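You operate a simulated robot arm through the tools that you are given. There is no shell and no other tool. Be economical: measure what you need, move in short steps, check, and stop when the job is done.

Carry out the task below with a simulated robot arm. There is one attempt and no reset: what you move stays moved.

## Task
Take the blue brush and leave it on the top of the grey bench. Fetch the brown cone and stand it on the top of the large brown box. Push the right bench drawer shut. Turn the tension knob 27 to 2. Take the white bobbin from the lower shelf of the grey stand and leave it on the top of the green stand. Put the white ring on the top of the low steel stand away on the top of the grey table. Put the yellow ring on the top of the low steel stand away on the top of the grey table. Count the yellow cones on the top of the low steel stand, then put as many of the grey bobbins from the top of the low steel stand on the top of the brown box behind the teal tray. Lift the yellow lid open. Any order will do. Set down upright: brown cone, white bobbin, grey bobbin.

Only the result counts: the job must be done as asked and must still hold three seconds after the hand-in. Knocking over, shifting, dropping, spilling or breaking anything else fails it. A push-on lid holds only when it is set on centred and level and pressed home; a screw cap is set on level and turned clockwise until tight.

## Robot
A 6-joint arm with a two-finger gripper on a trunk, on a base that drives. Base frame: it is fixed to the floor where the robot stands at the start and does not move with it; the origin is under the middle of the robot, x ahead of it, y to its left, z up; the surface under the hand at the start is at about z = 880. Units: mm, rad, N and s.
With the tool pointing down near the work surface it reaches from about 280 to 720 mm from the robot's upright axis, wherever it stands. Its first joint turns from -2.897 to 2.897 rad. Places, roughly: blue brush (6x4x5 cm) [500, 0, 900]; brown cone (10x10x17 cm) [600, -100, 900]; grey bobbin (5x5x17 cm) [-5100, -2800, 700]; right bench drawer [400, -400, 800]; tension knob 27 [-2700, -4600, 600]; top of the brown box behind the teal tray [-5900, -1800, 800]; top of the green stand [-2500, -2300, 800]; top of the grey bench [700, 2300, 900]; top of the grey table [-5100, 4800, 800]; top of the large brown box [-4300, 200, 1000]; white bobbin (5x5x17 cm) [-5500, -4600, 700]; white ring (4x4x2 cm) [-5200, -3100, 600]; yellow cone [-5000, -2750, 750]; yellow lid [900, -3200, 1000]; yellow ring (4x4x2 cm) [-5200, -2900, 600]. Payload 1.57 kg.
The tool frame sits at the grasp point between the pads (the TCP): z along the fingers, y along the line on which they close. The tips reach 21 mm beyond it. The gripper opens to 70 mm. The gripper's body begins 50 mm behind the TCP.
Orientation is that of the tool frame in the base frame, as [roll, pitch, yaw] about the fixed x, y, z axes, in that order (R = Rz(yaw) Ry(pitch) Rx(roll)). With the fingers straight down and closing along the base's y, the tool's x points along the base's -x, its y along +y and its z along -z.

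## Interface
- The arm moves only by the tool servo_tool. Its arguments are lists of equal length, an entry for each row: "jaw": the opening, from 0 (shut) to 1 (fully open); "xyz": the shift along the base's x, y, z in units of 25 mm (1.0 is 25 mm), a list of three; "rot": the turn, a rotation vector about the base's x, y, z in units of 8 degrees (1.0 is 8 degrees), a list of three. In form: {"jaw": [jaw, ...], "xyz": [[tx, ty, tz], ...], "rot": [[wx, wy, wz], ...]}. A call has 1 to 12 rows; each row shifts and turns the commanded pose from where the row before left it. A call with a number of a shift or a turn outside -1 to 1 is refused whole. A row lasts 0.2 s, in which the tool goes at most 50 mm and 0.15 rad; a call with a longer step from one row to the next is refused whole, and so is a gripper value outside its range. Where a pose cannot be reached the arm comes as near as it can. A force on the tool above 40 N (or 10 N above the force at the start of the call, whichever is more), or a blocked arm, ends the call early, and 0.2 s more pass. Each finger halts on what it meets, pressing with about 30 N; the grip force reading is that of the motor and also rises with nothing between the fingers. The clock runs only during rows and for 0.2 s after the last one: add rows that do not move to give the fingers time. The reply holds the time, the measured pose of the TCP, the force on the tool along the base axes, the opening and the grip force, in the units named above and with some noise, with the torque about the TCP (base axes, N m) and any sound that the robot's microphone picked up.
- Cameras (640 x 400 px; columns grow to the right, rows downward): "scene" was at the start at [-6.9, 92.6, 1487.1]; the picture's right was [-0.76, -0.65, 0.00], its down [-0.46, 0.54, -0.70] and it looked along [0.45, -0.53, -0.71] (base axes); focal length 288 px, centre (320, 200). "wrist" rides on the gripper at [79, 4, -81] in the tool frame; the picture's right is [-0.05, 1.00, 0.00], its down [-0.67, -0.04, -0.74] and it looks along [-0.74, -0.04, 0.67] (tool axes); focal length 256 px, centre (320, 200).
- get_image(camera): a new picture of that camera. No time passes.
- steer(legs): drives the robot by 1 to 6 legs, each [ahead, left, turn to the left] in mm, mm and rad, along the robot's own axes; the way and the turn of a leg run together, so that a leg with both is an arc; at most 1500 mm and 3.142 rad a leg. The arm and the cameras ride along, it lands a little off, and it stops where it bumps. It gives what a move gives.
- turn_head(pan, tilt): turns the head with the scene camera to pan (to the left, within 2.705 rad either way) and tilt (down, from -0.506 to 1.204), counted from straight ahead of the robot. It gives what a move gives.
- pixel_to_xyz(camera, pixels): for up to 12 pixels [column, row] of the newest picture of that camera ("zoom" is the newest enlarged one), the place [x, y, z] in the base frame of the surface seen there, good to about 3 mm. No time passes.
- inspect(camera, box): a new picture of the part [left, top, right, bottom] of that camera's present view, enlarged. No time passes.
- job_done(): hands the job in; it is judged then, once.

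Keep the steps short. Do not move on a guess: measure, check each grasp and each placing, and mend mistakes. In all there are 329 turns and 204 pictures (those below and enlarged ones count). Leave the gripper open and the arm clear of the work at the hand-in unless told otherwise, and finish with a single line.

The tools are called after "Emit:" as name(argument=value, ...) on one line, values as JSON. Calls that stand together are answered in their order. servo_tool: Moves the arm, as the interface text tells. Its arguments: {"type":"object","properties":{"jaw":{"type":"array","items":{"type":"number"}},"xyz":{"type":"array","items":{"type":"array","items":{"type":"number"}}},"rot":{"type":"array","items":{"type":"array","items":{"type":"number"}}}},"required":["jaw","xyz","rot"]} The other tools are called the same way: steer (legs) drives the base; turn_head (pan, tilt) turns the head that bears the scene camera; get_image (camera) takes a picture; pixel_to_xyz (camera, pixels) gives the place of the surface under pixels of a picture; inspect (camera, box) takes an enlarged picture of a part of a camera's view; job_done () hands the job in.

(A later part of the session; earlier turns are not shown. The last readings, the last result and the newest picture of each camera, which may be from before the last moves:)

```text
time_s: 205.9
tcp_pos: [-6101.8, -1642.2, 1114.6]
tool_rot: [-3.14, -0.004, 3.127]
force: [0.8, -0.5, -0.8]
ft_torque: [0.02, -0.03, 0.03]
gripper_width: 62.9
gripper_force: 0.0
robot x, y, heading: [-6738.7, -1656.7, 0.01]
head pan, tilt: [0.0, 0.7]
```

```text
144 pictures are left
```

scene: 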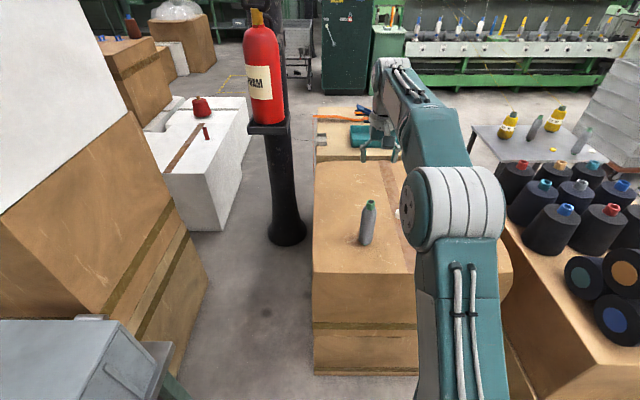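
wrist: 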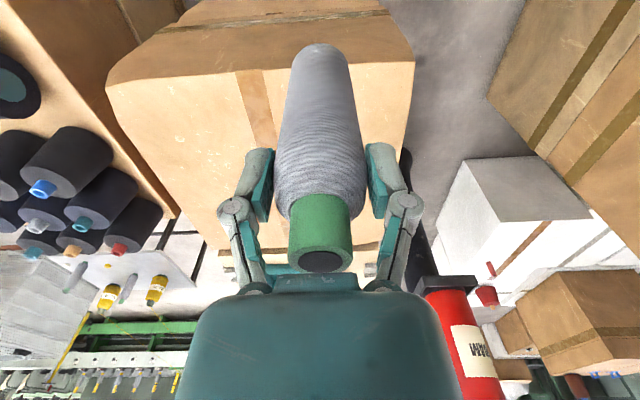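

The bobbin stands upright. Next I'll fetch bobbin A and the rings from the stand's -y side. Retracting and driving back.

Emit:
servo_tool(jaw=[1, 1, 1, 1, 1, 1, 1, 1], xyz=[[0, 0, 0.8], [-1, 0, 0.5], [-1, 0, 0], [-1, 0, 0], [-1, 0, 0], [-1, 0, 0], [-1, 0, 0], [-1, 0, 0]], rot=[[0, 0, 0], [0, 0, 0], [0, 0, 0], [0, 0, 0], [0, 0, 0], [0, 0, 0], [0, 0, 0], [0, 0, 0]])

Emit:
steer(legs=[[-750, 0, 0], [0, -950, 0], [0, -930, 0], [1300, 0, 0], [900, 0, 0]])

Emit:
turn_head(pan=0.6, tilt=0.5)

Emit:
get_image(camera="scene")

```text
time_s: 207.7
tcp_pos: [-6274.6, -1639.6, 1145.3]
tool_rot: [-3.14, -0.002, 3.126]
force: [0.9, 0.1, -0.7]
ft_torque: [-0.02, 0.02, 0.01]
gripper_width: 70.1
gripper_force: 0.1
robot x, y, heading: [-6736.3, -1655.6, 0.011]
head pan, tilt: [0.0, 0.7]
```

```text
time_s: 231.6
tcp_pos: [-4727.2, -3523.4, 1146.2]
tool_rot: [-3.139, -0.002, 3.083]
force: [-0.5, 0.2, 0.5]
ft_torque: [0.0, 0.01, -0.01]
gripper_width: 70.0
gripper_force: 0.0
robot x, y, heading: [-5194.9, -3524.5, -0.038]
head pan, tilt: [0.0, 0.7]
```

```text
time_s: 232.6
tcp_pos: [-4727.2, -3525.8, 1146.0]
tool_rot: [-3.139, -0.003, 3.084]
force: [0.4, -0.7, 0.3]
ft_torque: [0.01, -0.01, 0.02]
gripper_width: 69.9
gripper_force: 0.0
robot x, y, heading: [-5189.4, -3524.8, -0.031]
head pan, tilt: [0.6, 0.499]
```

```text
143 pictures are left
```

scene: 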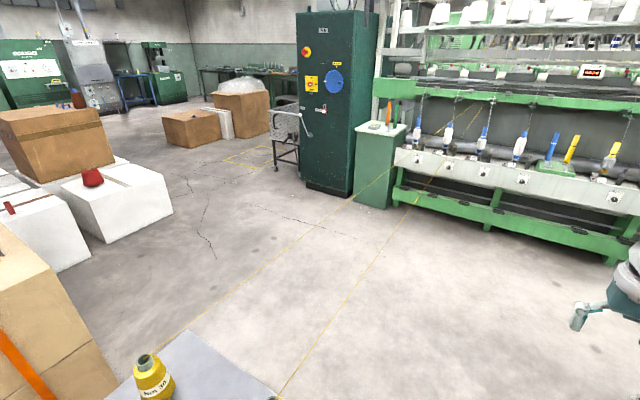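

Turning left to face the stand.

Emit:
steer(legs=[[0, 0, 1.6]])

Emit:
turn_head(pan=0.0, tilt=0.8)

Emit:
get_image(camera="scene")

Emit:
get_image(camera="wrist")

```text
time_s: 236.9
tcp_pos: [-5224.5, -3058.9, 1146.3]
tool_rot: [-3.136, -0.002, -1.573]
force: [-0.7, -0.6, -0.8]
ft_torque: [-0.01, -0.03, 0.02]
gripper_width: 70.0
gripper_force: 0.1
robot x, y, heading: [-5195.2, -3525.0, 1.592]
head pan, tilt: [0.6, 0.499]
```

```text
time_s: 237.9
tcp_pos: [-5214.3, -3057.1, 1146.8]
tool_rot: [3.14, -0.002, -1.575]
force: [0.3, 1.0, -0.6]
ft_torque: [-0.03, 0.0, 0.03]
gripper_width: 69.8
gripper_force: 0.1
robot x, y, heading: [-5195.0, -3524.7, 1.586]
head pan, tilt: [0.0, 0.799]
```

```text
142 pictures are left
```

scene: 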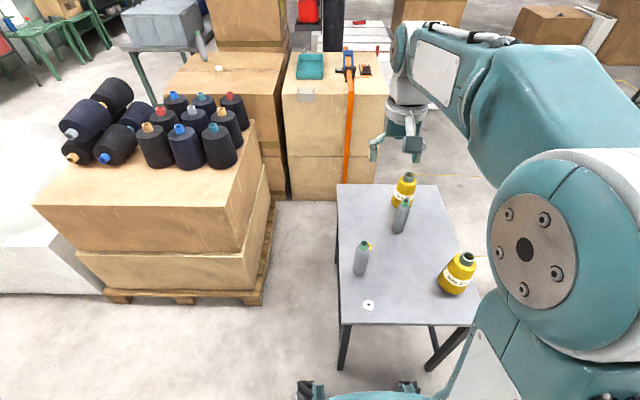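

```text
141 pictures are left
```

wrist: 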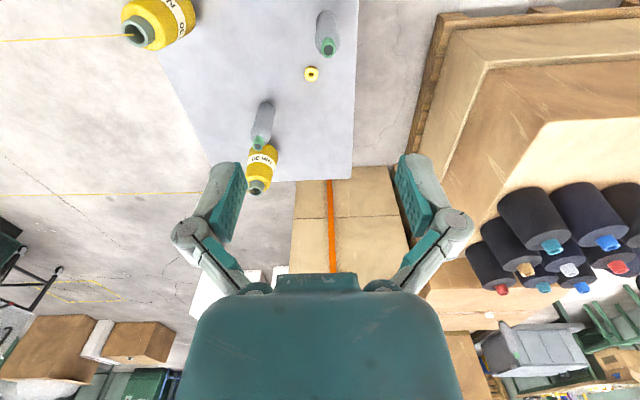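

Bobbin A is at wrist pixel (328,45). Measuring it.

Emit:
pixel_to_xyz(camera="wrist", pixels=[[328, 38], [328, 54], [321, 46], [336, 46], [318, 25], [339, 25], [311, 74], [264, 140]])

```text
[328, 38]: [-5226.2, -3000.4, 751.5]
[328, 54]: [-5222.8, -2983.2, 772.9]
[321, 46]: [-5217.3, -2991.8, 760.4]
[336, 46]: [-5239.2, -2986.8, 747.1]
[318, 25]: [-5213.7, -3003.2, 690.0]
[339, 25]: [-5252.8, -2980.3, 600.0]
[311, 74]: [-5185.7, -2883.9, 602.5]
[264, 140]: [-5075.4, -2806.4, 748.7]
```

Bobbin A centre ≈(-5226,-2988). Descending to 850 above it.

Emit:
servo_tool(jaw=[1, 1, 1, 1, 1, 1, 1, 1, 1, 1, 1, 1], xyz=[[-0.04, 0.23, -0.99], [-0.04, 0.23, -0.99], [-0.04, 0.23, -0.99], [-0.04, 0.23, -0.99], [-0.04, 0.23, -0.99], [-0.04, 0.23, -0.99], [-0.04, 0.23, -0.99], [-0.04, 0.23, -0.99], [-0.04, 0.23, -0.99], [-0.04, 0.23, -0.99], [-0.04, 0.23, -0.99], [-0.04, 0.23, -0.99]], rot=[[0, 0, 0], [0, 0, 0], [0, 0, 0], [0, 0, 0], [0, 0, 0], [0, 0, 0], [0, 0, 0], [0, 0, 0], [0, 0, 0], [0, 0, 0], [0, 0, 0], [0, 0, 0]])

Emit:
get_image(camera="wrist")

```text
time_s: 240.5
tcp_pos: [-5228.8, -2989.4, 846.7]
tool_rot: [3.141, 0.0, -1.574]
force: [0.3, -0.5, -0.2]
ft_torque: [0.0, -0.02, -0.01]
gripper_width: 70.0
gripper_force: 0.2
robot x, y, heading: [-5196.3, -3526.6, 1.588]
head pan, tilt: [0.0, 0.799]
```

```text
140 pictures are left
```

wrist: 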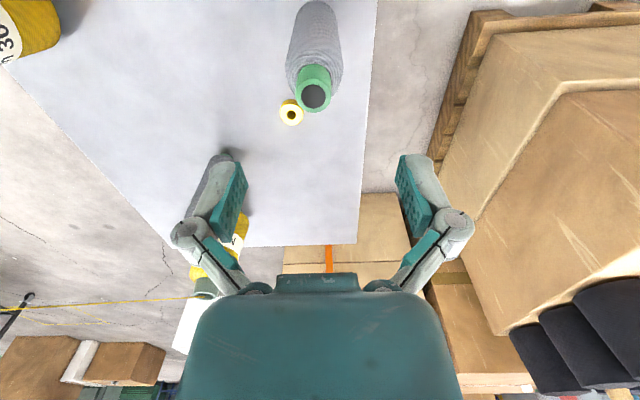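

Checking the alignment.

Emit:
pixel_to_xyz(camera="wrist", pixels=[[297, 90], [332, 88], [315, 70], [314, 109], [290, 50], [340, 50]])

```text
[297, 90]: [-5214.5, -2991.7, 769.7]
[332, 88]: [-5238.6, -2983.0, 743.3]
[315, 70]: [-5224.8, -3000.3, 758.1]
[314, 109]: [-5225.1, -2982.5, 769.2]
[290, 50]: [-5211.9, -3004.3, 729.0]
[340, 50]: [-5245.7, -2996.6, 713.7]
```

Centred within 3 mm. Descending to 731 and gripping.

Emit:
servo_tool(jaw=[1, 1, 1, 1, 1, 0, 0, 0, 0], xyz=[[0.1, 0, -0.92], [0, 0, -0.92], [0, 0, -0.92], [0, 0, -0.92], [0, 0, -0.92], [0, 0, 0], [0, 0, 0], [0, 0, 0], [0, 0, 0]], rot=[[0, 0, 0], [0, 0, 0], [0, 0, 0], [0, 0, 0], [0, 0, 0], [0, 0, 0], [0, 0, 0], [0, 0, 0], [0, 0, 0]])

```text
time_s: 242.5
tcp_pos: [-5225.6, -2991.0, 734.2]
tool_rot: [-3.141, 0.003, -1.574]
force: [0.7, 0.9, 25.4]
ft_torque: [0.35, 0.01, -0.01]
gripper_width: 43.4
gripper_force: 30.2
robot x, y, heading: [-5197.3, -3521.6, 1.592]
head pan, tilt: [0.0, 0.799]
```

Gripped (43 mm). Lifting.

Emit:
servo_tool(jaw=[0, 0, 0, 0, 0, 0, 0, 0, 0, 0, 0, 0], xyz=[[0, 0, 0.5], [0, 0, 1], [0, 0, 1], [0, 0, 1], [0, 0, 1], [0, 0, 1], [0, 0, 1], [0, 0, 1], [0, 0, 1], [0, 0, 1], [0, 0, 1], [0, 0, 1]], rot=[[0, 0, 0], [0, 0, 0], [0, 0, 0], [0, 0, 0], [0, 0, 0], [0, 0, 0], [0, 0, 0], [0, 0, 0], [0, 0, 0], [0, 0, 0], [0, 0, 0], [0, 0, 0]])

Emit:
servo_tool(jaw=[0, 0, 0, 0, 0, 0, 0], xyz=[[0, -0.5, 1], [0, -0.5, 1], [0, -0.5, 1], [0, -0.5, 1], [0, -0.5, 1], [0, -0.5, 1], [0, -0.5, 0.5]], rot=[[0, 0, 0], [0, 0, 0], [0, 0, 0], [0, 0, 0], [0, 0, 0], [0, 0, 0], [0, 0, 0]])

Emit:
get_image(camera="scene")

```text
time_s: 245.1
tcp_pos: [-5226.6, -2988.6, 1023.0]
tool_rot: [3.141, -0.002, -1.574]
force: [0.2, 0.0, -1.8]
ft_torque: [0.01, 0.0, -0.01]
gripper_width: 43.1
gripper_force: 30.1
robot x, y, heading: [-5195.2, -3521.6, 1.587]
head pan, tilt: [0.0, 0.799]
```

```text
time_s: 246.7
tcp_pos: [-5227.2, -3077.0, 1186.4]
tool_rot: [3.141, -0.003, -1.573]
force: [-0.5, 0.2, -1.8]
ft_torque: [-0.02, -0.01, -0.02]
gripper_width: 43.2
gripper_force: 30.2
robot x, y, heading: [-5197.6, -3526.9, 1.589]
head pan, tilt: [0.0, 0.799]
```

```text
139 pictures are left
```

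scene: 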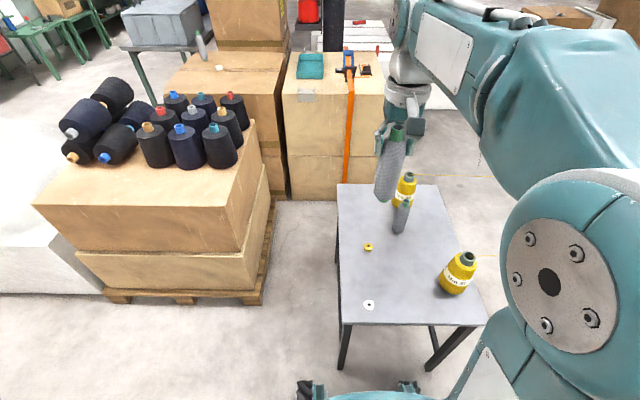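

Driving back to the brown box: strafe left, ahead, turn right.

Emit:
steer(legs=[[0, 1150, -0.018], [0, 1150, 0], [900, 0, 0], [920, 0, 0], [0, 0, -1.57]])

Emit:
turn_head(pan=0.0, tilt=0.6)

Emit:
get_image(camera="scene")

```text
time_s: 270.4
tcp_pos: [-7015.8, -1687.9, 1186.5]
tool_rot: [3.141, -0.002, 3.134]
force: [0.1, -0.5, -0.5]
ft_torque: [-0.02, 0.03, 0.0]
gripper_width: 42.9
gripper_force: 29.5
robot x, y, heading: [-7466.9, -1718.2, 0.02]
head pan, tilt: [0.0, 0.799]
```

```text
time_s: 271.1
tcp_pos: [-7017.2, -1689.8, 1184.9]
tool_rot: [-3.141, -0.001, 3.135]
force: [-0.1, -0.1, -1.2]
ft_torque: [0.01, 0.03, 0.02]
gripper_width: 43.0
gripper_force: 29.9
robot x, y, heading: [-7463.3, -1718.8, 0.02]
head pan, tilt: [0.0, 0.6]
```

```text
138 pictures are left
```

scene: 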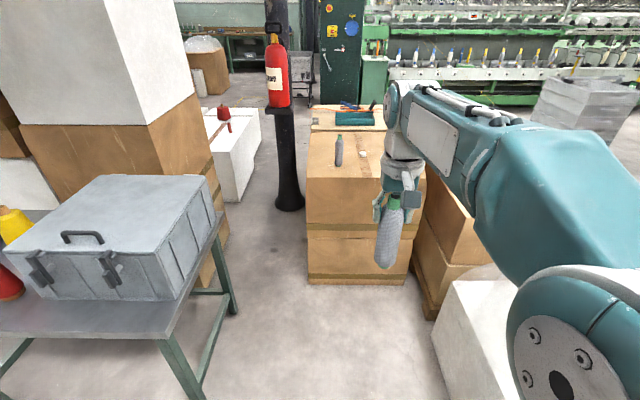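

Driving ahead 710 mm.

Emit:
steer(legs=[[710, 0, -0.02]])

Emit:
turn_head(pan=0.0, tilt=0.75)

Emit:
get_image(camera="scene")

```text
time_s: 275.0
tcp_pos: [-6309.6, -1694.4, 1185.7]
tool_rot: [3.141, -0.002, 3.115]
force: [0.1, 0.2, -1.1]
ft_torque: [-0.02, -0.02, 0.01]
gripper_width: 43.1
gripper_force: 30.3
robot x, y, heading: [-6757.0, -1712.7, -0.003]
head pan, tilt: [0.0, 0.6]
```

```text
time_s: 275.7
tcp_pos: [-6311.3, -1692.7, 1184.5]
tool_rot: [3.141, -0.002, 3.116]
force: [-0.3, 0.1, -1.3]
ft_torque: [0.0, 0.01, 0.0]
gripper_width: 42.9
gripper_force: 30.0
robot x, y, heading: [-6753.5, -1712.9, -0.002]
head pan, tilt: [0.0, 0.75]
```

```text
137 pictures are left
```

scene: 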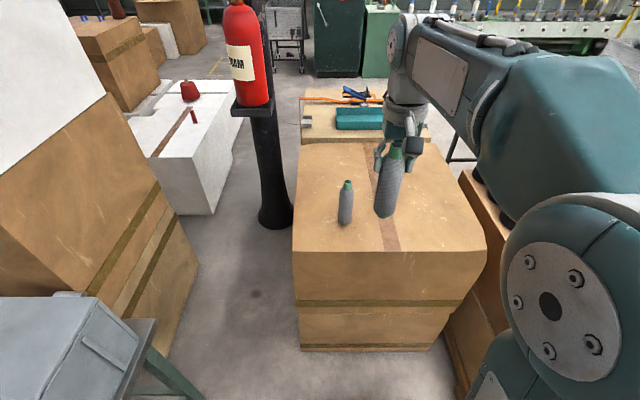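

Placing the second bobbin at (-6110,-1840), beside the tape and 200 mm from the first.

Emit:
servo_tool(jaw=[0, 0, 0, 0, 0, 0, 0, 0, 0, 0], xyz=[[0.8, -0.588, -0.9], [0.8, -0.588, -0.9], [0.8, -0.588, -0.9], [0.8, -0.588, -0.9], [0.8, -0.588, -0.9], [0.8, -0.588, -0.9], [0.8, -0.588, -0.9], [0.8, -0.588, -0.9], [0.8, -0.588, -0.9], [0.8, -0.588, -0.9]], rot=[[0, 0, 0], [0, 0, 0], [0, 0, 0], [0, 0, 0], [0, 0, 0], [0, 0, 0], [0, 0, 0], [0, 0, 0], [0, 0, 0], [0, 0, 0]])

Emit:
servo_tool(jaw=[0, 0, 0, 0, 0], xyz=[[0, 0, -0.5], [0, 0, -0.3], [0, 0, -0.2], [0, 0, 0], [0, 0, 0]], rot=[[0, 0, 0], [0, 0, 0], [0, 0, 0], [0, 0, 0], [0, 0, 0]])

```text
time_s: 277.9
tcp_pos: [-6109.8, -1841.6, 962.1]
tool_rot: [-3.14, 0.0, 3.118]
force: [0.0, -0.4, 0.1]
ft_torque: [0.01, -0.04, 0.03]
gripper_width: 43.1
gripper_force: 29.4
robot x, y, heading: [-6759.6, -1716.1, -0.002]
head pan, tilt: [0.0, 0.75]
```

```text
time_s: 279.1
tcp_pos: [-6110.0, -1839.8, 935.4]
tool_rot: [3.14, -0.002, 3.117]
force: [-0.9, 0.3, -1.1]
ft_torque: [0.0, -0.01, -0.03]
gripper_width: 42.9
gripper_force: 30.2
robot x, y, heading: [-6757.8, -1714.1, -0.007]
head pan, tilt: [0.0, 0.75]
```

Stepping down 2 mm at a time to contact.

Emit:
servo_tool(jaw=[0, 0, 0, 0, 0], xyz=[[0, 0, -0.08], [0, 0, 0], [0, 0, -0.08], [0, 0, 0], [0, 0, 0]], rot=[[0, 0, 0], [0, 0, 0], [0, 0, 0], [0, 0, 0], [0, 0, 0]])

```text
time_s: 280.3
tcp_pos: [-6110.4, -1840.6, 931.3]
tool_rot: [3.141, 0.0, 3.117]
force: [-2.1, -2.7, 10.4]
ft_torque: [-0.24, 0.14, -0.04]
gripper_width: 43.1
gripper_force: 30.4
robot x, y, heading: [-6753.3, -1715.5, -0.002]
head pan, tilt: [0.0, 0.75]
```

Contact (10 N). Opening and rising.

Emit:
servo_tool(jaw=[0, 0.9, 0.9, 0.9, 0.9, 0.9, 0.9, 0.9, 0.9, 0.9, 0.9, 0.9], xyz=[[0, 0, 0], [0, 0, 0], [0, 0, 0], [0, 0, 0], [0, 0, 0.3], [0, 0, 1], [0, 0, 1], [0, 0, 1], [0, 0, 1], [0, 0, 1], [0, 0, 1], [0, 0, 1]], rot=[[0, 0, 0], [0, 0, 0], [0, 0, 0], [0, 0, 0], [0, 0, 0], [0, 0, 0], [0, 0, 0], [0, 0, 0], [0, 0, 0], [0, 0, 0], [0, 0, 0], [0, 0, 0]])

Emit:
servo_tool(jaw=[1, 1, 1, 1, 1, 1, 1, 1], xyz=[[0, 0, 0.8], [-1, 0.5, 0.5], [-1, 0.5, 0], [-1, 0.5, 0], [-1, 0.5, 0], [-1, 0.5, 0], [-1, 0.5, 0], [-1, 0, 0]], rot=[[0, 0, 0], [0, 0, 0], [0, 0, 0], [0, 0, 0], [0, 0, 0], [0, 0, 0], [0, 0, 0], [0, 0, 0]])

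Emit:
get_image(camera="scene")

```text
time_s: 282.9
tcp_pos: [-6107.9, -1840.5, 1111.1]
tool_rot: [3.141, -0.004, 3.117]
force: [-0.3, 0.2, 0.4]
ft_torque: [-0.03, 0.0, 0.01]
gripper_width: 63.1
gripper_force: 0.1
robot x, y, heading: [-6756.6, -1713.0, -0.003]
head pan, tilt: [0.0, 0.75]
```

```text
time_s: 284.7
tcp_pos: [-6284.8, -1766.9, 1144.2]
tool_rot: [-3.14, -0.001, 3.118]
force: [-0.2, -0.7, -0.2]
ft_torque: [-0.01, 0.01, 0.02]
gripper_width: 69.6
gripper_force: 0.0
robot x, y, heading: [-6759.7, -1712.8, 0.0]
head pan, tilt: [0.0, 0.75]
```

```text
136 pictures are left
```

scene: 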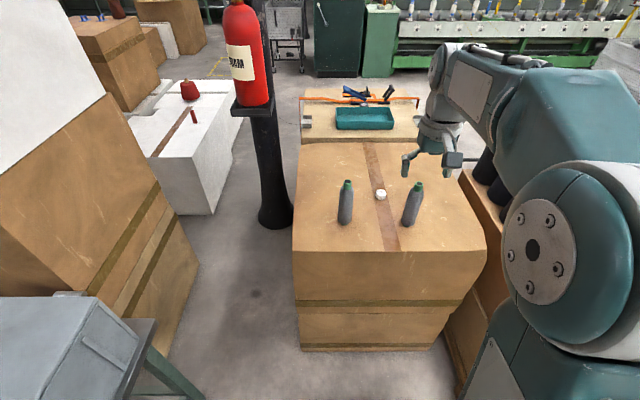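

Both bobbins stand upright. Next, the rings: back to the stand's -y side.

Emit:
steer(legs=[[-720, 0, 0], [0, -920, 0], [0, -910, 0], [1300, 0, 0], [980, 0, 0], [0, 0, 1.57]])

Emit:
turn_head(pan=0.0, tilt=0.8)

Emit:
get_image(camera="scene")

Emit:
get_image(camera="wrist")

```text
time_s: 311.9
tcp_pos: [-5160.4, -3180.2, 1145.3]
tool_rot: [-3.141, -0.002, -1.683]
force: [-0.3, 0.4, -0.3]
ft_torque: [0.01, 0.0, 0.01]
gripper_width: 70.0
gripper_force: 0.0
robot x, y, heading: [-5254.4, -3645.6, 1.481]
head pan, tilt: [0.0, 0.75]
```

```text
time_s: 312.5
tcp_pos: [-5161.0, -3179.9, 1146.0]
tool_rot: [-3.141, 0.001, -1.683]
force: [-0.7, -0.1, 0.3]
ft_torque: [0.02, 0.02, 0.03]
gripper_width: 70.2
gripper_force: 0.1
robot x, y, heading: [-5253.1, -3644.5, 1.481]
head pan, tilt: [0.0, 0.799]
```

```text
135 pictures are left
```

scene: 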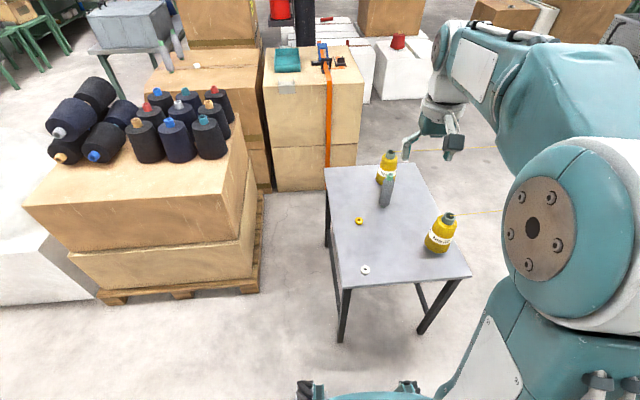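

```text
134 pictures are left
```

wrist: 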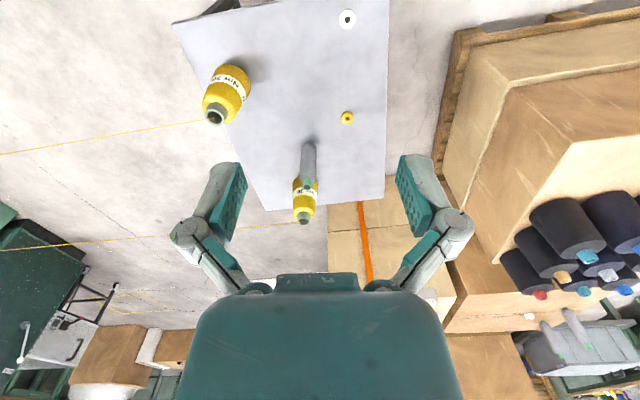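

I'm ~120 mm too far back. Driving ahead 130 and straightening.

Emit:
steer(legs=[[130, -30, 0.09]])

Emit:
get_image(camera="wrist")

Emit:
pixel_to_xyz(camera="wrist", pixels=[[318, 100], [330, 80], [310, 90]])

```text
time_s: 313.8
tcp_pos: [-5166.5, -3043.3, 1145.4]
tool_rot: [3.142, -0.001, -1.599]
force: [1.1, 0.3, 0.4]
ft_torque: [0.0, -0.01, -0.01]
gripper_width: 70.1
gripper_force: 0.1
robot x, y, heading: [-5219.5, -3518.3, 1.565]
head pan, tilt: [0.0, 0.799]
```

```text
133 pictures are left
```

wrist: 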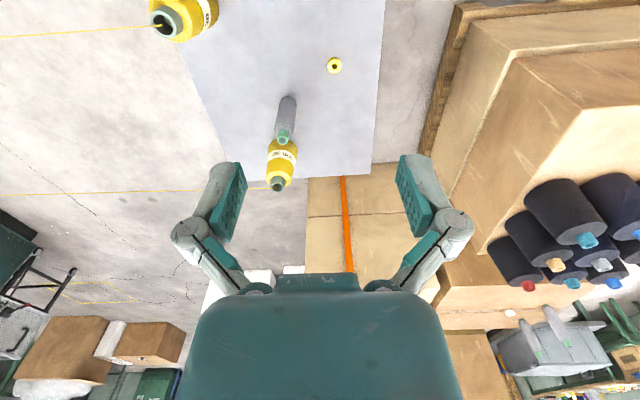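

```text
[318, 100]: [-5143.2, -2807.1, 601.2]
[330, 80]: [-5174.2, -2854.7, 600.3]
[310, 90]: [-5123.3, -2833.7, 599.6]
```

Moving over the yellow ring at z≈845.

Emit:
servo_tool(jaw=[1, 1, 1, 1, 1, 1, 1, 1, 1, 1, 1, 1], xyz=[[-0.07, 0.513, -1], [-0.07, 0.513, -1], [-0.07, 0.513, -1], [-0.07, 0.513, -1], [-0.07, 0.513, -1], [-0.07, 0.513, -1], [-0.07, 0.513, -1], [-0.07, 0.513, -1], [-0.07, 0.513, -1], [-0.07, 0.513, -1], [-0.07, 0.513, -1], [-0.07, 0.513, -1]], rot=[[0, 0, 0], [0, 0, 0], [0, 0, 0], [0, 0, 0], [0, 0, 0], [0, 0, 0], [0, 0, 0], [0, 0, 0], [0, 0, 0], [0, 0, 0], [0, 0, 0], [0, 0, 0]])

Emit:
get_image(camera="wrist")

```text
time_s: 316.4
tcp_pos: [-5184.8, -2889.7, 844.9]
tool_rot: [-3.141, 0.0, -1.598]
force: [0.3, 0.2, 0.2]
ft_torque: [0.0, -0.01, 0.02]
gripper_width: 69.8
gripper_force: 0.0
robot x, y, heading: [-5218.5, -3517.7, 1.565]
head pan, tilt: [0.0, 0.799]
```

```text
132 pictures are left
```

wrist: 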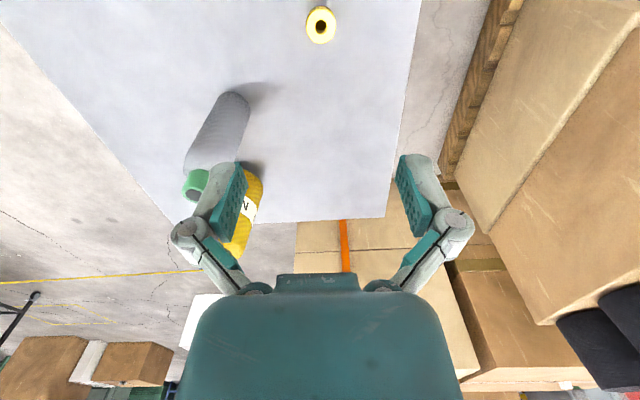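

Measuring the ring centre precisely.

Emit:
pixel_to_xyz(camera="wrist", pixels=[[307, 26], [334, 26], [320, 10], [320, 40], [312, 14], [330, 36], [320, 60]])

```text
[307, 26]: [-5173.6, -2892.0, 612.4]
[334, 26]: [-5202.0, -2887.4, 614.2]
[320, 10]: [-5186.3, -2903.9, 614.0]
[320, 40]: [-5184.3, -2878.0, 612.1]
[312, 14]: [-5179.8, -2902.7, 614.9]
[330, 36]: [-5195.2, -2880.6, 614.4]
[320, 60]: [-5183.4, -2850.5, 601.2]
```

Ring centre (-5187,-2890), top ≈614. Descending to about 650, then gently to 625.

Emit:
servo_tool(jaw=[0.85, 0.85, 0.85, 0.85, 0.85, 0.85, 0.85, 0.85, 0.85, 0.85, 0.85], xyz=[[-0.1, 0, -0.97], [0, 0, -0.97], [0, 0, -0.97], [0, 0, -0.97], [0, 0, -0.97], [0, 0, -0.97], [0, 0, -0.97], [0, 0, -0.97], [0, 0, -0.4], [0, 0, -0.4], [0, 0, -0.24]], rot=[[0, 0, 0], [0, 0, 0], [0, 0, 0], [0, 0, 0], [0, 0, 0], [0, 0, 0], [0, 0, 0], [0, 0, 0], [0, 0, 0], [0, 0, 0], [0, 0, 0]])

Emit:
get_image(camera="wrist")

```text
time_s: 318.8
tcp_pos: [-5187.5, -2889.6, 624.7]
tool_rot: [-3.141, -0.002, -1.599]
force: [-0.2, -1.0, -0.2]
ft_torque: [0.02, 0.01, -0.02]
gripper_width: 59.6
gripper_force: 0.2
robot x, y, heading: [-5216.1, -3512.0, 1.563]
head pan, tilt: [0.0, 0.799]
```

```text
131 pictures are left
```

wrist: 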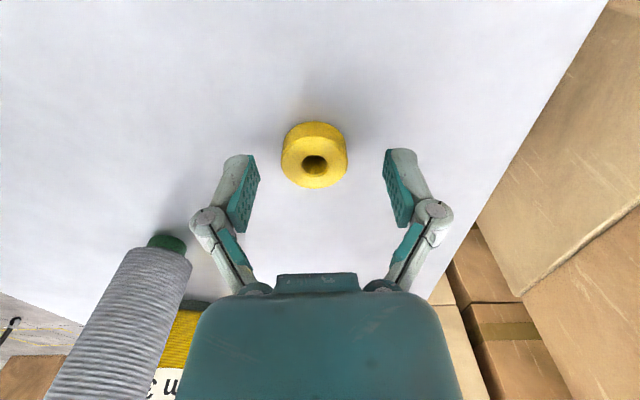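

Ring is centred between the fingers. Closing.

Emit:
servo_tool(jaw=[0.6, 0.3, 0.0, 0, 0], xyz=[[0, 0, 0], [0, 0, 0], [0, 0, 0], [0, 0, 0], [0, 0, 0]], rot=[[0, 0, 0], [0, 0, 0], [0, 0, 0], [0, 0, 0], [0, 0, 0]])

Emit:
get_image(camera="wrist")

```text
time_s: 320.0
tcp_pos: [-5187.9, -2890.1, 624.9]
tool_rot: [-3.141, -0.001, -1.6]
force: [-0.6, 0.9, 1.6]
ft_torque: [-0.02, -0.03, 0.0]
gripper_width: 30.2
gripper_force: 29.8
robot x, y, heading: [-5219.5, -3515.2, 1.567]
head pan, tilt: [0.0, 0.799]
```

```text
130 pictures are left
```

wrist: 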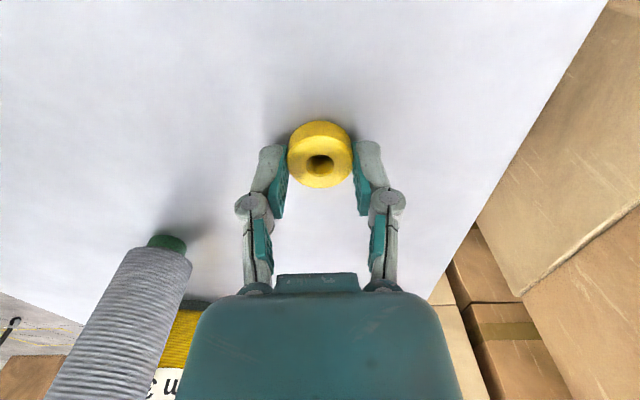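

Gripped at 30 mm. Lifting straight up and drawing in.

Emit:
servo_tool(jaw=[0, 0, 0, 0, 0, 0, 0, 0, 0, 0, 0, 0], xyz=[[0, 0, 0.4], [0, 0, 1], [0, 0, 1], [0, 0, 1], [0, 0, 1], [0, 0, 1], [0, 0, 1], [0, 0, 1], [0, 0, 1], [0, 0, 1], [0, 0, 1], [0, 0, 1]], rot=[[0, 0, 0], [0, 0, 0], [0, 0, 0], [0, 0, 0], [0, 0, 0], [0, 0, 0], [0, 0, 0], [0, 0, 0], [0, 0, 0], [0, 0, 0], [0, 0, 0], [0, 0, 0]])

Emit:
servo_tool(jaw=[0, 0, 0, 0, 0, 0, 0, 0], xyz=[[0, -1, 1], [0, -1, 1], [0, -1, 1], [0, -1, 1], [0, -1, 1], [0, -1, 1], [0, -1, 0.5], [0, -1, 0]], rot=[[0, 0, 0], [0, 0, 0], [0, 0, 0], [0, 0, 0], [0, 0, 0], [0, 0, 0], [0, 0, 0], [0, 0, 0]])

Emit:
get_image(camera="wrist")

```text
time_s: 322.6
tcp_pos: [-5186.8, -2888.7, 910.4]
tool_rot: [3.141, -0.003, -1.599]
force: [-0.2, 0.1, 0.2]
ft_torque: [-0.02, 0.01, -0.03]
gripper_width: 30.1
gripper_force: 29.6
robot x, y, heading: [-5221.1, -3514.6, 1.566]
head pan, tilt: [0.0, 0.799]
```

```text
time_s: 324.4
tcp_pos: [-5186.9, -3090.4, 1075.2]
tool_rot: [3.14, -0.001, -1.599]
force: [-0.3, 0.4, 0.4]
ft_torque: [-0.03, -0.03, 0.03]
gripper_width: 29.8
gripper_force: 29.9
robot x, y, heading: [-5225.2, -3515.4, 1.562]
head pan, tilt: [0.0, 0.799]
```

```text
129 pictures are left
```

wrist: 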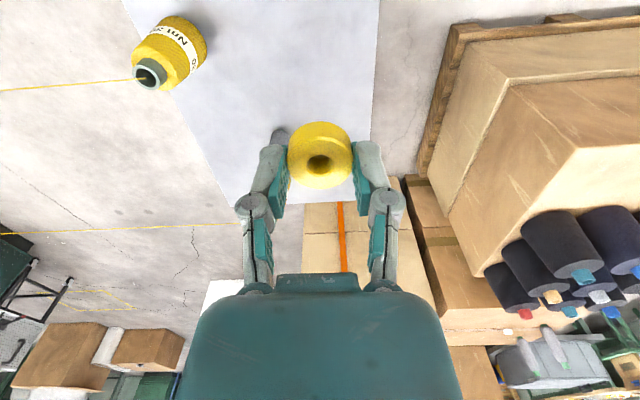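

Held. Driving left to x≈-7480, then north along the aisle, stopping to look.

Emit:
steer(legs=[[0, 1130, 0], [0, 1130, 0], [1300, 0, 0], [1300, 0, 0]])

Emit:
turn_head(pan=-0.2, tilt=0.35)

Emit:
get_image(camera="scene")

```text
time_s: 348.1
tcp_pos: [-7528.4, -391.9, 1075.1]
tool_rot: [-3.141, -0.002, -1.548]
force: [-0.5, 0.6, -0.2]
ft_torque: [-0.02, -0.02, 0.02]
gripper_width: 29.5
gripper_force: 30.4
robot x, y, heading: [-7540.2, -819.0, 1.609]
head pan, tilt: [0.0, 0.799]
```

```text
time_s: 349.0
tcp_pos: [-7528.6, -393.8, 1074.1]
tool_rot: [-3.141, 0.0, -1.548]
force: [0.2, 0.1, -0.4]
ft_torque: [-0.01, 0.03, 0.02]
gripper_width: 29.6
gripper_force: 29.7
robot x, y, heading: [-7539.9, -816.6, 1.613]
head pan, tilt: [-0.201, 0.351]
```

```text
128 pictures are left
```

scene: 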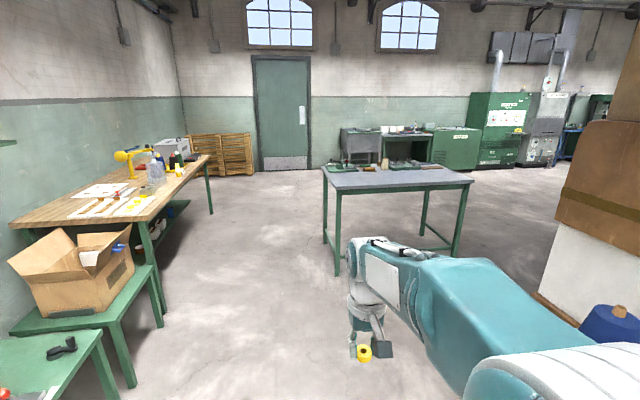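

Measuring the candidate tables.

Emit:
pixel_to_xyz(camera="scene", pixels=[[390, 182], [330, 178], [465, 182], [338, 262], [360, 147], [405, 135], [458, 240], [160, 200], [120, 350], [355, 155], [430, 138], [300, 260]])

Emit:
inspect(camera="scene", box=[310, 90, 590, 260])

```text
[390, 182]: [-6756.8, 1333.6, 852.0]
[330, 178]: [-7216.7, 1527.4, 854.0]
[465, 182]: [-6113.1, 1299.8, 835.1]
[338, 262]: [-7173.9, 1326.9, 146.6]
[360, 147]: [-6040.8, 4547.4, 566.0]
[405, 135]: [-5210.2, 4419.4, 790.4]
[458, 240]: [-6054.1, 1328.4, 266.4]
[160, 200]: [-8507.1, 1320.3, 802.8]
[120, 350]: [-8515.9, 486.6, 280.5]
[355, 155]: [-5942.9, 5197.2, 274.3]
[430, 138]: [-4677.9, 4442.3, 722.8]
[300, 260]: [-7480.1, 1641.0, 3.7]
```

```text
2.29 times, centred on (450, 175) of scene
```

zoom: 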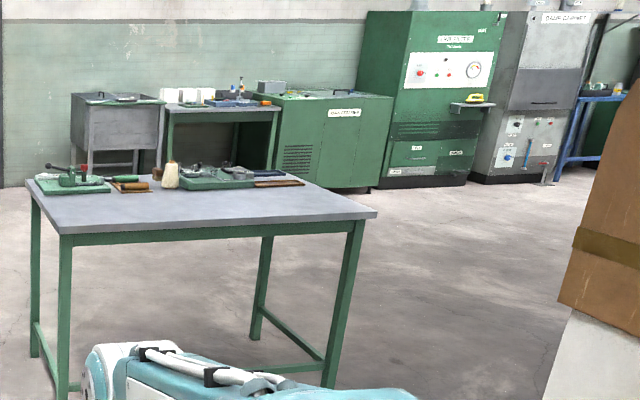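

The grey table is the one at (-5210,4420+, z 790) by the green cabinet. Driving up the aisle at x≈-7800, past the middle table, then diagonally to it.

Emit:
steer(legs=[[0, 260, -0.042], [1450, 0, 0], [1500, 0, 0], [700, -1200, 0]])

Emit:
turn_head(pan=-0.6, tilt=0.4)

Emit:
get_image(camera="scene")

```text
time_s: 371.3
tcp_pos: [-6425.0, 3213.8, 1074.2]
tool_rot: [-3.141, -0.002, -1.643]
force: [0.0, -0.5, -1.1]
ft_torque: [0.0, 0.0, -0.02]
gripper_width: 29.7
gripper_force: 30.0
robot x, y, heading: [-6471.6, 2789.3, 1.519]
head pan, tilt: [-0.201, 0.351]
```

```text
time_s: 372.2
tcp_pos: [-6424.4, 3214.9, 1075.9]
tool_rot: [3.142, -0.001, -1.644]
force: [0.2, 1.0, -0.2]
ft_torque: [0.01, -0.01, -0.03]
gripper_width: 29.9
gripper_force: 30.2
robot x, y, heading: [-6476.3, 2793.2, 1.519]
head pan, tilt: [-0.6, 0.4]
```

```text
126 pictures are left
```

scene: 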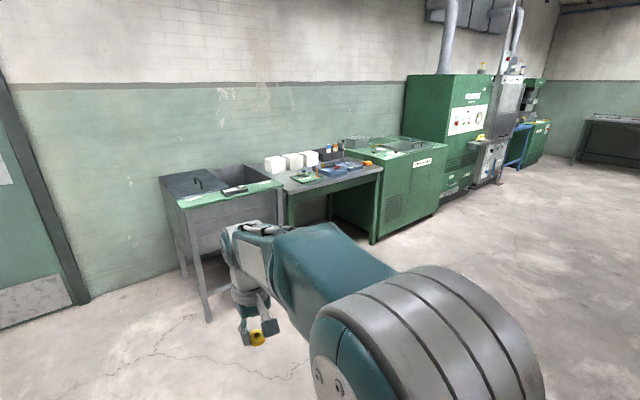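

Moving right 1250 and ahead 950, facing the table.

Emit:
steer(legs=[[0, -600, 0.05], [0, -650, 0], [950, 0, 0]])

Emit:
turn_head(pan=0, tilt=0.65)

Emit:
get_image(camera="scene")

```text
time_s: 383.4
tcp_pos: [-5189.1, 4162.7, 1074.1]
tool_rot: [3.141, -0.003, -1.588]
force: [-1.2, 0.4, -0.2]
ft_torque: [-0.01, 0.02, -0.04]
gripper_width: 29.6
gripper_force: 30.3
robot x, y, heading: [-5212.0, 3736.9, 1.582]
head pan, tilt: [-0.6, 0.4]
```

```text
time_s: 384.4
tcp_pos: [-5188.4, 4162.7, 1074.5]
tool_rot: [3.14, -0.002, -1.586]
force: [-0.1, 0.2, -0.7]
ft_torque: [-0.03, -0.01, 0.0]
gripper_width: 29.6
gripper_force: 30.0
robot x, y, heading: [-5215.6, 3735.6, 1.573]
head pan, tilt: [0.0, 0.649]
```

```text
125 pictures are left
```

scene: 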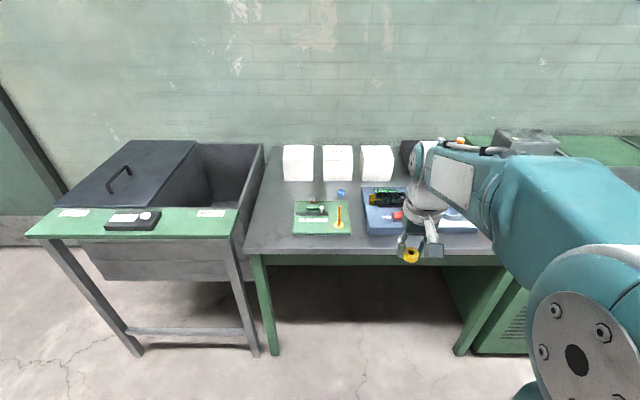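

Measuring free space on the table top: near (270,235), (275,200), (355,245).

Emit:
pixel_to_xyz(camera="scene", pixels=[[250, 250], [270, 240], [268, 215], [275, 195], [297, 234], [350, 234], [360, 240], [300, 202], [320, 245], [490, 245], [360, 200], [380, 245]])

Emit:
inspect(camera="scene", box=[220, 130, 480, 270])

```text
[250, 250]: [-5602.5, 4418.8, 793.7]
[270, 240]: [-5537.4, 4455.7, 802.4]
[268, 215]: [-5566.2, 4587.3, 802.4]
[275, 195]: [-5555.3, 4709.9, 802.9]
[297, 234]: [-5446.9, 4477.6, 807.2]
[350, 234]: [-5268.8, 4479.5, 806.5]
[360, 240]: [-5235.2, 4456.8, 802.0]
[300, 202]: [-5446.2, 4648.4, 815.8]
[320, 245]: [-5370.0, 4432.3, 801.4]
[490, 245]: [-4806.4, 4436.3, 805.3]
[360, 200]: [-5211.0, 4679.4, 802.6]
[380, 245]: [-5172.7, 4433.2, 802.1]
```

```text
2.46 times, centred on (350, 200) of scene
```

zoom: 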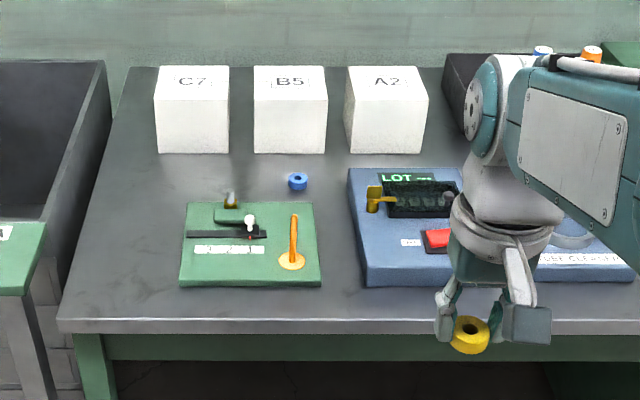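

The top is at z≈802. Free strip left of the green board: I'll place the yellow ring at (-5525,4500). Repositioning the base left 290 and ahead 180.

Emit:
steer(legs=[[0, 290, 0], [180, 0, 0]])

Emit:
get_image(camera="wrist")

```text
time_s: 387.6
tcp_pos: [-5484.6, 4346.0, 1074.3]
tool_rot: [-3.141, -0.002, -1.584]
force: [0.8, 0.5, -0.2]
ft_torque: [0.0, 0.03, -0.02]
gripper_width: 30.0
gripper_force: 30.1
robot x, y, heading: [-5507.1, 3921.3, 1.577]
head pan, tilt: [0.0, 0.649]
```

```text
123 pictures are left
```

wrist: 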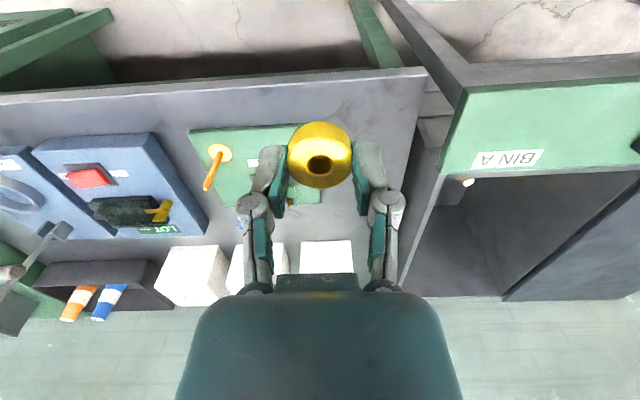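

Checking the neighbouring bin's rim before descending.

Emit:
pixel_to_xyz(camera="wrist", pixels=[[430, 190], [415, 250], [455, 100], [385, 140], [400, 90], [318, 195]])

```text
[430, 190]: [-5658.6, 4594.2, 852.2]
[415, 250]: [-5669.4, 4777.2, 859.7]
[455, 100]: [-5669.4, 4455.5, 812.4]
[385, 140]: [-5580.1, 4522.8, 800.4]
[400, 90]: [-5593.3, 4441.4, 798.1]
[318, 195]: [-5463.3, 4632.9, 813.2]
```

The bin rim is at x<-5650. Moving over (-5522,4510), down to z≈850.

Emit:
servo_tool(jaw=[0, 0, 0, 0, 0, 0, 0, 0, 0], xyz=[[-0.17, 0.73, -0.99], [-0.17, 0.73, -0.99], [-0.17, 0.73, -0.99], [-0.17, 0.73, -0.99], [-0.17, 0.73, -0.99], [-0.17, 0.73, -0.99], [-0.17, 0.73, -0.99], [-0.17, 0.73, -0.99], [-0.17, 0.73, -0.99]], rot=[[0, 0, 0], [0, 0, 0], [0, 0, 0], [0, 0, 0], [0, 0, 0], [0, 0, 0], [0, 0, 0], [0, 0, 0], [0, 0, 0]])

Emit:
servo_tool(jaw=[0, 0, 0, 0, 0, 0], xyz=[[0, 0, -0.5], [0, 0, -0.3], [0, 0, -0.1], [0, 0, 0], [0, 0, -0.08], [0, 0, 0]], rot=[[0, 0, 0], [0, 0, 0], [0, 0, 0], [0, 0, 0], [0, 0, 0], [0, 0, 0]])

```text
time_s: 389.6
tcp_pos: [-5521.0, 4510.6, 851.4]
tool_rot: [3.139, -0.002, -1.584]
force: [1.0, 0.1, -0.7]
ft_torque: [-0.01, 0.0, 0.02]
gripper_width: 29.4
gripper_force: 30.1
robot x, y, heading: [-5509.4, 3920.6, 1.577]
head pan, tilt: [0.0, 0.649]
```

```text
time_s: 391.0
tcp_pos: [-5520.9, 4510.9, 826.9]
tool_rot: [3.139, -0.001, -1.585]
force: [-0.2, 1.0, -0.4]
ft_torque: [0.01, 0.0, 0.01]
gripper_width: 29.7
gripper_force: 29.8
robot x, y, heading: [-5509.0, 3923.0, 1.578]
head pan, tilt: [0.0, 0.649]
```

Nearly touching. Two more small steps.

Emit:
servo_tool(jaw=[0, 0, 0, 0], xyz=[[0, 0, -0.06], [0, 0, 0], [0, 0, -0.05], [0, 0, 0]], rot=[[0, 0, 0], [0, 0, 0], [0, 0, 0], [0, 0, 0]])

```text
time_s: 392.0
tcp_pos: [-5521.9, 4510.0, 824.8]
tool_rot: [3.139, 0.001, -1.583]
force: [0.0, -0.5, 4.0]
ft_torque: [0.02, -0.02, -0.01]
gripper_width: 29.6
gripper_force: 30.2
robot x, y, heading: [-5509.7, 3921.0, 1.579]
head pan, tilt: [0.0, 0.649]
```

Light contact (4 N). Opening moderately and rising.

Emit:
servo_tool(jaw=[0.65, 0.65, 0.65, 0.65, 0.65, 0.65, 0.65, 0.65, 0.65, 0.65, 0.65, 0.65], xyz=[[0, 0, 0], [0, 0, 0], [0, 0, 0.2], [0, 0, 0.5], [0, 0, 1], [0, 0, 1], [0, 0, 1], [0, -0.5, 1], [0, -1, 1], [0, -1, 1], [0, -1, 1], [0, -1, 1]], rot=[[0, 0, 0], [0, 0, 0], [0, 0, 0], [0, 0, 0], [0, 0, 0], [0, 0, 0], [0, 0, 0], [0, 0, 0], [0, 0, 0], [0, 0, 0], [0, 0, 0], [0, 0, 0]])

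Emit:
get_image(camera="wrist")

```text
time_s: 394.6
tcp_pos: [-5518.9, 4398.2, 1038.6]
tool_rot: [3.141, -0.001, -1.584]
force: [-0.3, 0.4, -0.6]
ft_torque: [-0.01, 0.01, -0.03]
gripper_width: 45.5
gripper_force: 0.1
robot x, y, heading: [-5507.5, 3921.8, 1.583]
head pan, tilt: [0.0, 0.649]
```

```text
122 pictures are left
```

wrist: 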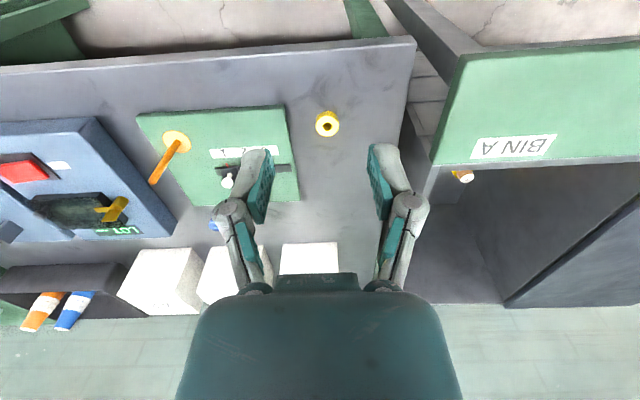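

The yellow ring lies on the grey table. Driving back for the white ring, retracing the route in reverse.

Emit:
steer(legs=[[-1000, 950, -0.01], [-550, 1300, 0], [-1450, 0, 0], [-1450, 0, 0]])

Emit:
turn_head(pan=-2.5, tilt=0.4)

Emit:
get_image(camera="scene")

```text
time_s: 421.7
tcp_pos: [-7831.7, -39.7, 1038.5]
tool_rot: [3.139, -0.002, -1.627]
force: [0.4, -0.1, 0.0]
ft_torque: [0.0, 0.01, 0.01]
gripper_width: 45.7
gripper_force: 0.0
robot x, y, heading: [-7844.0, -518.7, 1.538]
head pan, tilt: [0.0, 0.649]
```

```text
time_s: 424.0
tcp_pos: [-7831.2, -39.1, 1038.5]
tool_rot: [3.141, -0.003, -1.625]
force: [-0.2, -0.8, 0.6]
ft_torque: [0.04, 0.01, -0.01]
gripper_width: 45.4
gripper_force: 0.0
robot x, y, heading: [-7844.4, -513.8, 1.541]
head pan, tilt: [-2.499, 0.4]
```

```text
121 pictures are left
```

scene: 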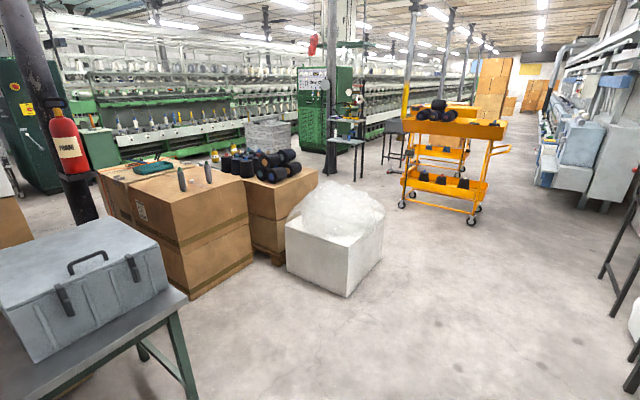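

Clear. Backing to y≈-3450, then strafing right to the stand.

Emit:
steer(legs=[[-1440, -50, 0.03], [-1440, -50, 0], [-40, -1250, 0], [-40, -1270, 0]])

Emit:
turn_head(pan=0, tilt=0.8)

Emit:
get_image(camera="wrist")

Emit:
get_image(camera="scene")

```text
time_s: 449.7
tcp_pos: [-5286.7, -2958.5, 1038.6]
tool_rot: [3.138, 0.0, -1.544]
force: [-0.3, -0.2, 0.3]
ft_torque: [0.01, -0.01, 0.0]
gripper_width: 45.5
gripper_force: 0.0
robot x, y, heading: [-5259.2, -3440.5, 1.62]
head pan, tilt: [-2.499, 0.4]
```

```text
time_s: 452.0
tcp_pos: [-5292.0, -2959.4, 1038.3]
tool_rot: [-3.138, -0.002, -1.541]
force: [0.4, -0.1, 0.6]
ft_torque: [-0.03, -0.01, -0.01]
gripper_width: 45.7
gripper_force: 0.0
robot x, y, heading: [-5260.2, -3434.1, 1.618]
head pan, tilt: [0.0, 0.799]
```

```text
120 pictures are left
```

wrist: 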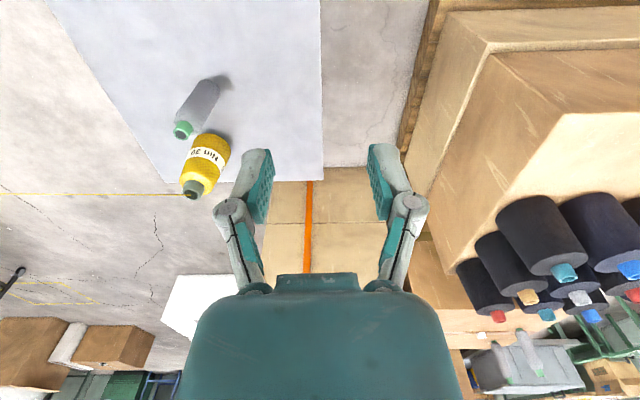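

```text
119 pictures are left
```

scene: 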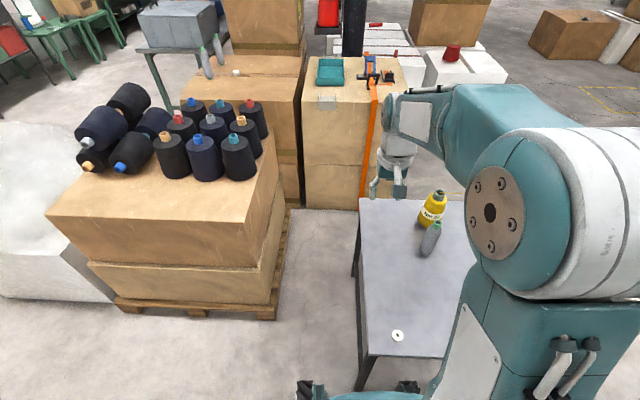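

I'm a bit close. Backing off 120 mm and straightening, then viewing the white ring.

Emit:
steer(legs=[[-130, -30, -0.045]])

Emit:
servo_tool(jaw=[0.85, 0.85, 0.85, 0.85, 0.85, 0.85], xyz=[[0.4, -0.5, 0], [0.4, -0.5, 0], [0.4, -0.5, 0], [0.4, -0.5, 0], [0.4, -0.5, 0], [0.4, -0.5, 0]], rot=[[0, 0, 0], [0, 0, 0], [0, 0, 0], [0, 0, 0], [0, 0, 0], [0, 0, 0]])

Emit:
get_image(camera="wrist")

```text
time_s: 453.3
tcp_pos: [-5238.0, -3088.3, 1038.4]
tool_rot: [-3.141, -0.002, -1.587]
force: [0.2, -0.4, 0.6]
ft_torque: [0.0, -0.01, -0.01]
gripper_width: 45.6
gripper_force: 0.1
robot x, y, heading: [-5226.1, -3564.5, 1.577]
head pan, tilt: [0.0, 0.799]
```

```text
time_s: 454.7
tcp_pos: [-5177.1, -3163.6, 1040.5]
tool_rot: [-3.141, -0.002, -1.589]
force: [-0.3, -0.8, 0.3]
ft_torque: [0.03, -0.01, -0.04]
gripper_width: 59.6
gripper_force: 0.1
robot x, y, heading: [-5225.5, -3565.8, 1.573]
head pan, tilt: [0.0, 0.799]
```

```text
118 pictures are left
```

wrist: 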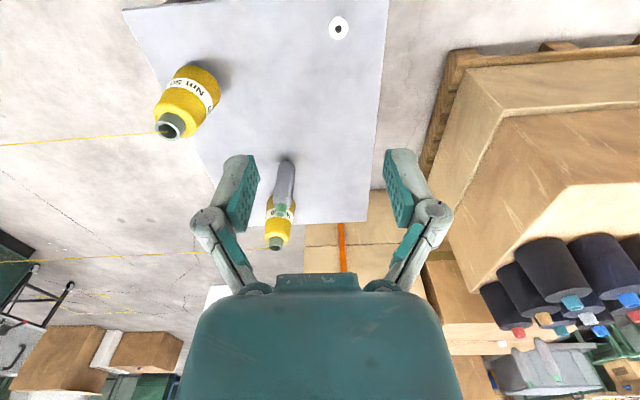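

Measuring the white ring at (339,27).

Emit:
pixel_to_xyz(camera="wrist", pixels=[[330, 27], [348, 27], [339, 18], [339, 37], [333, 21], [346, 34]])

```text
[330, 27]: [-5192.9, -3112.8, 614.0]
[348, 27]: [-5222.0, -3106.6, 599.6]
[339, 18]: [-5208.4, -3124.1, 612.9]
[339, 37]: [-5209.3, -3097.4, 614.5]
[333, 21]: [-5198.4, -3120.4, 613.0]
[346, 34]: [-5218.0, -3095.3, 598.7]
```

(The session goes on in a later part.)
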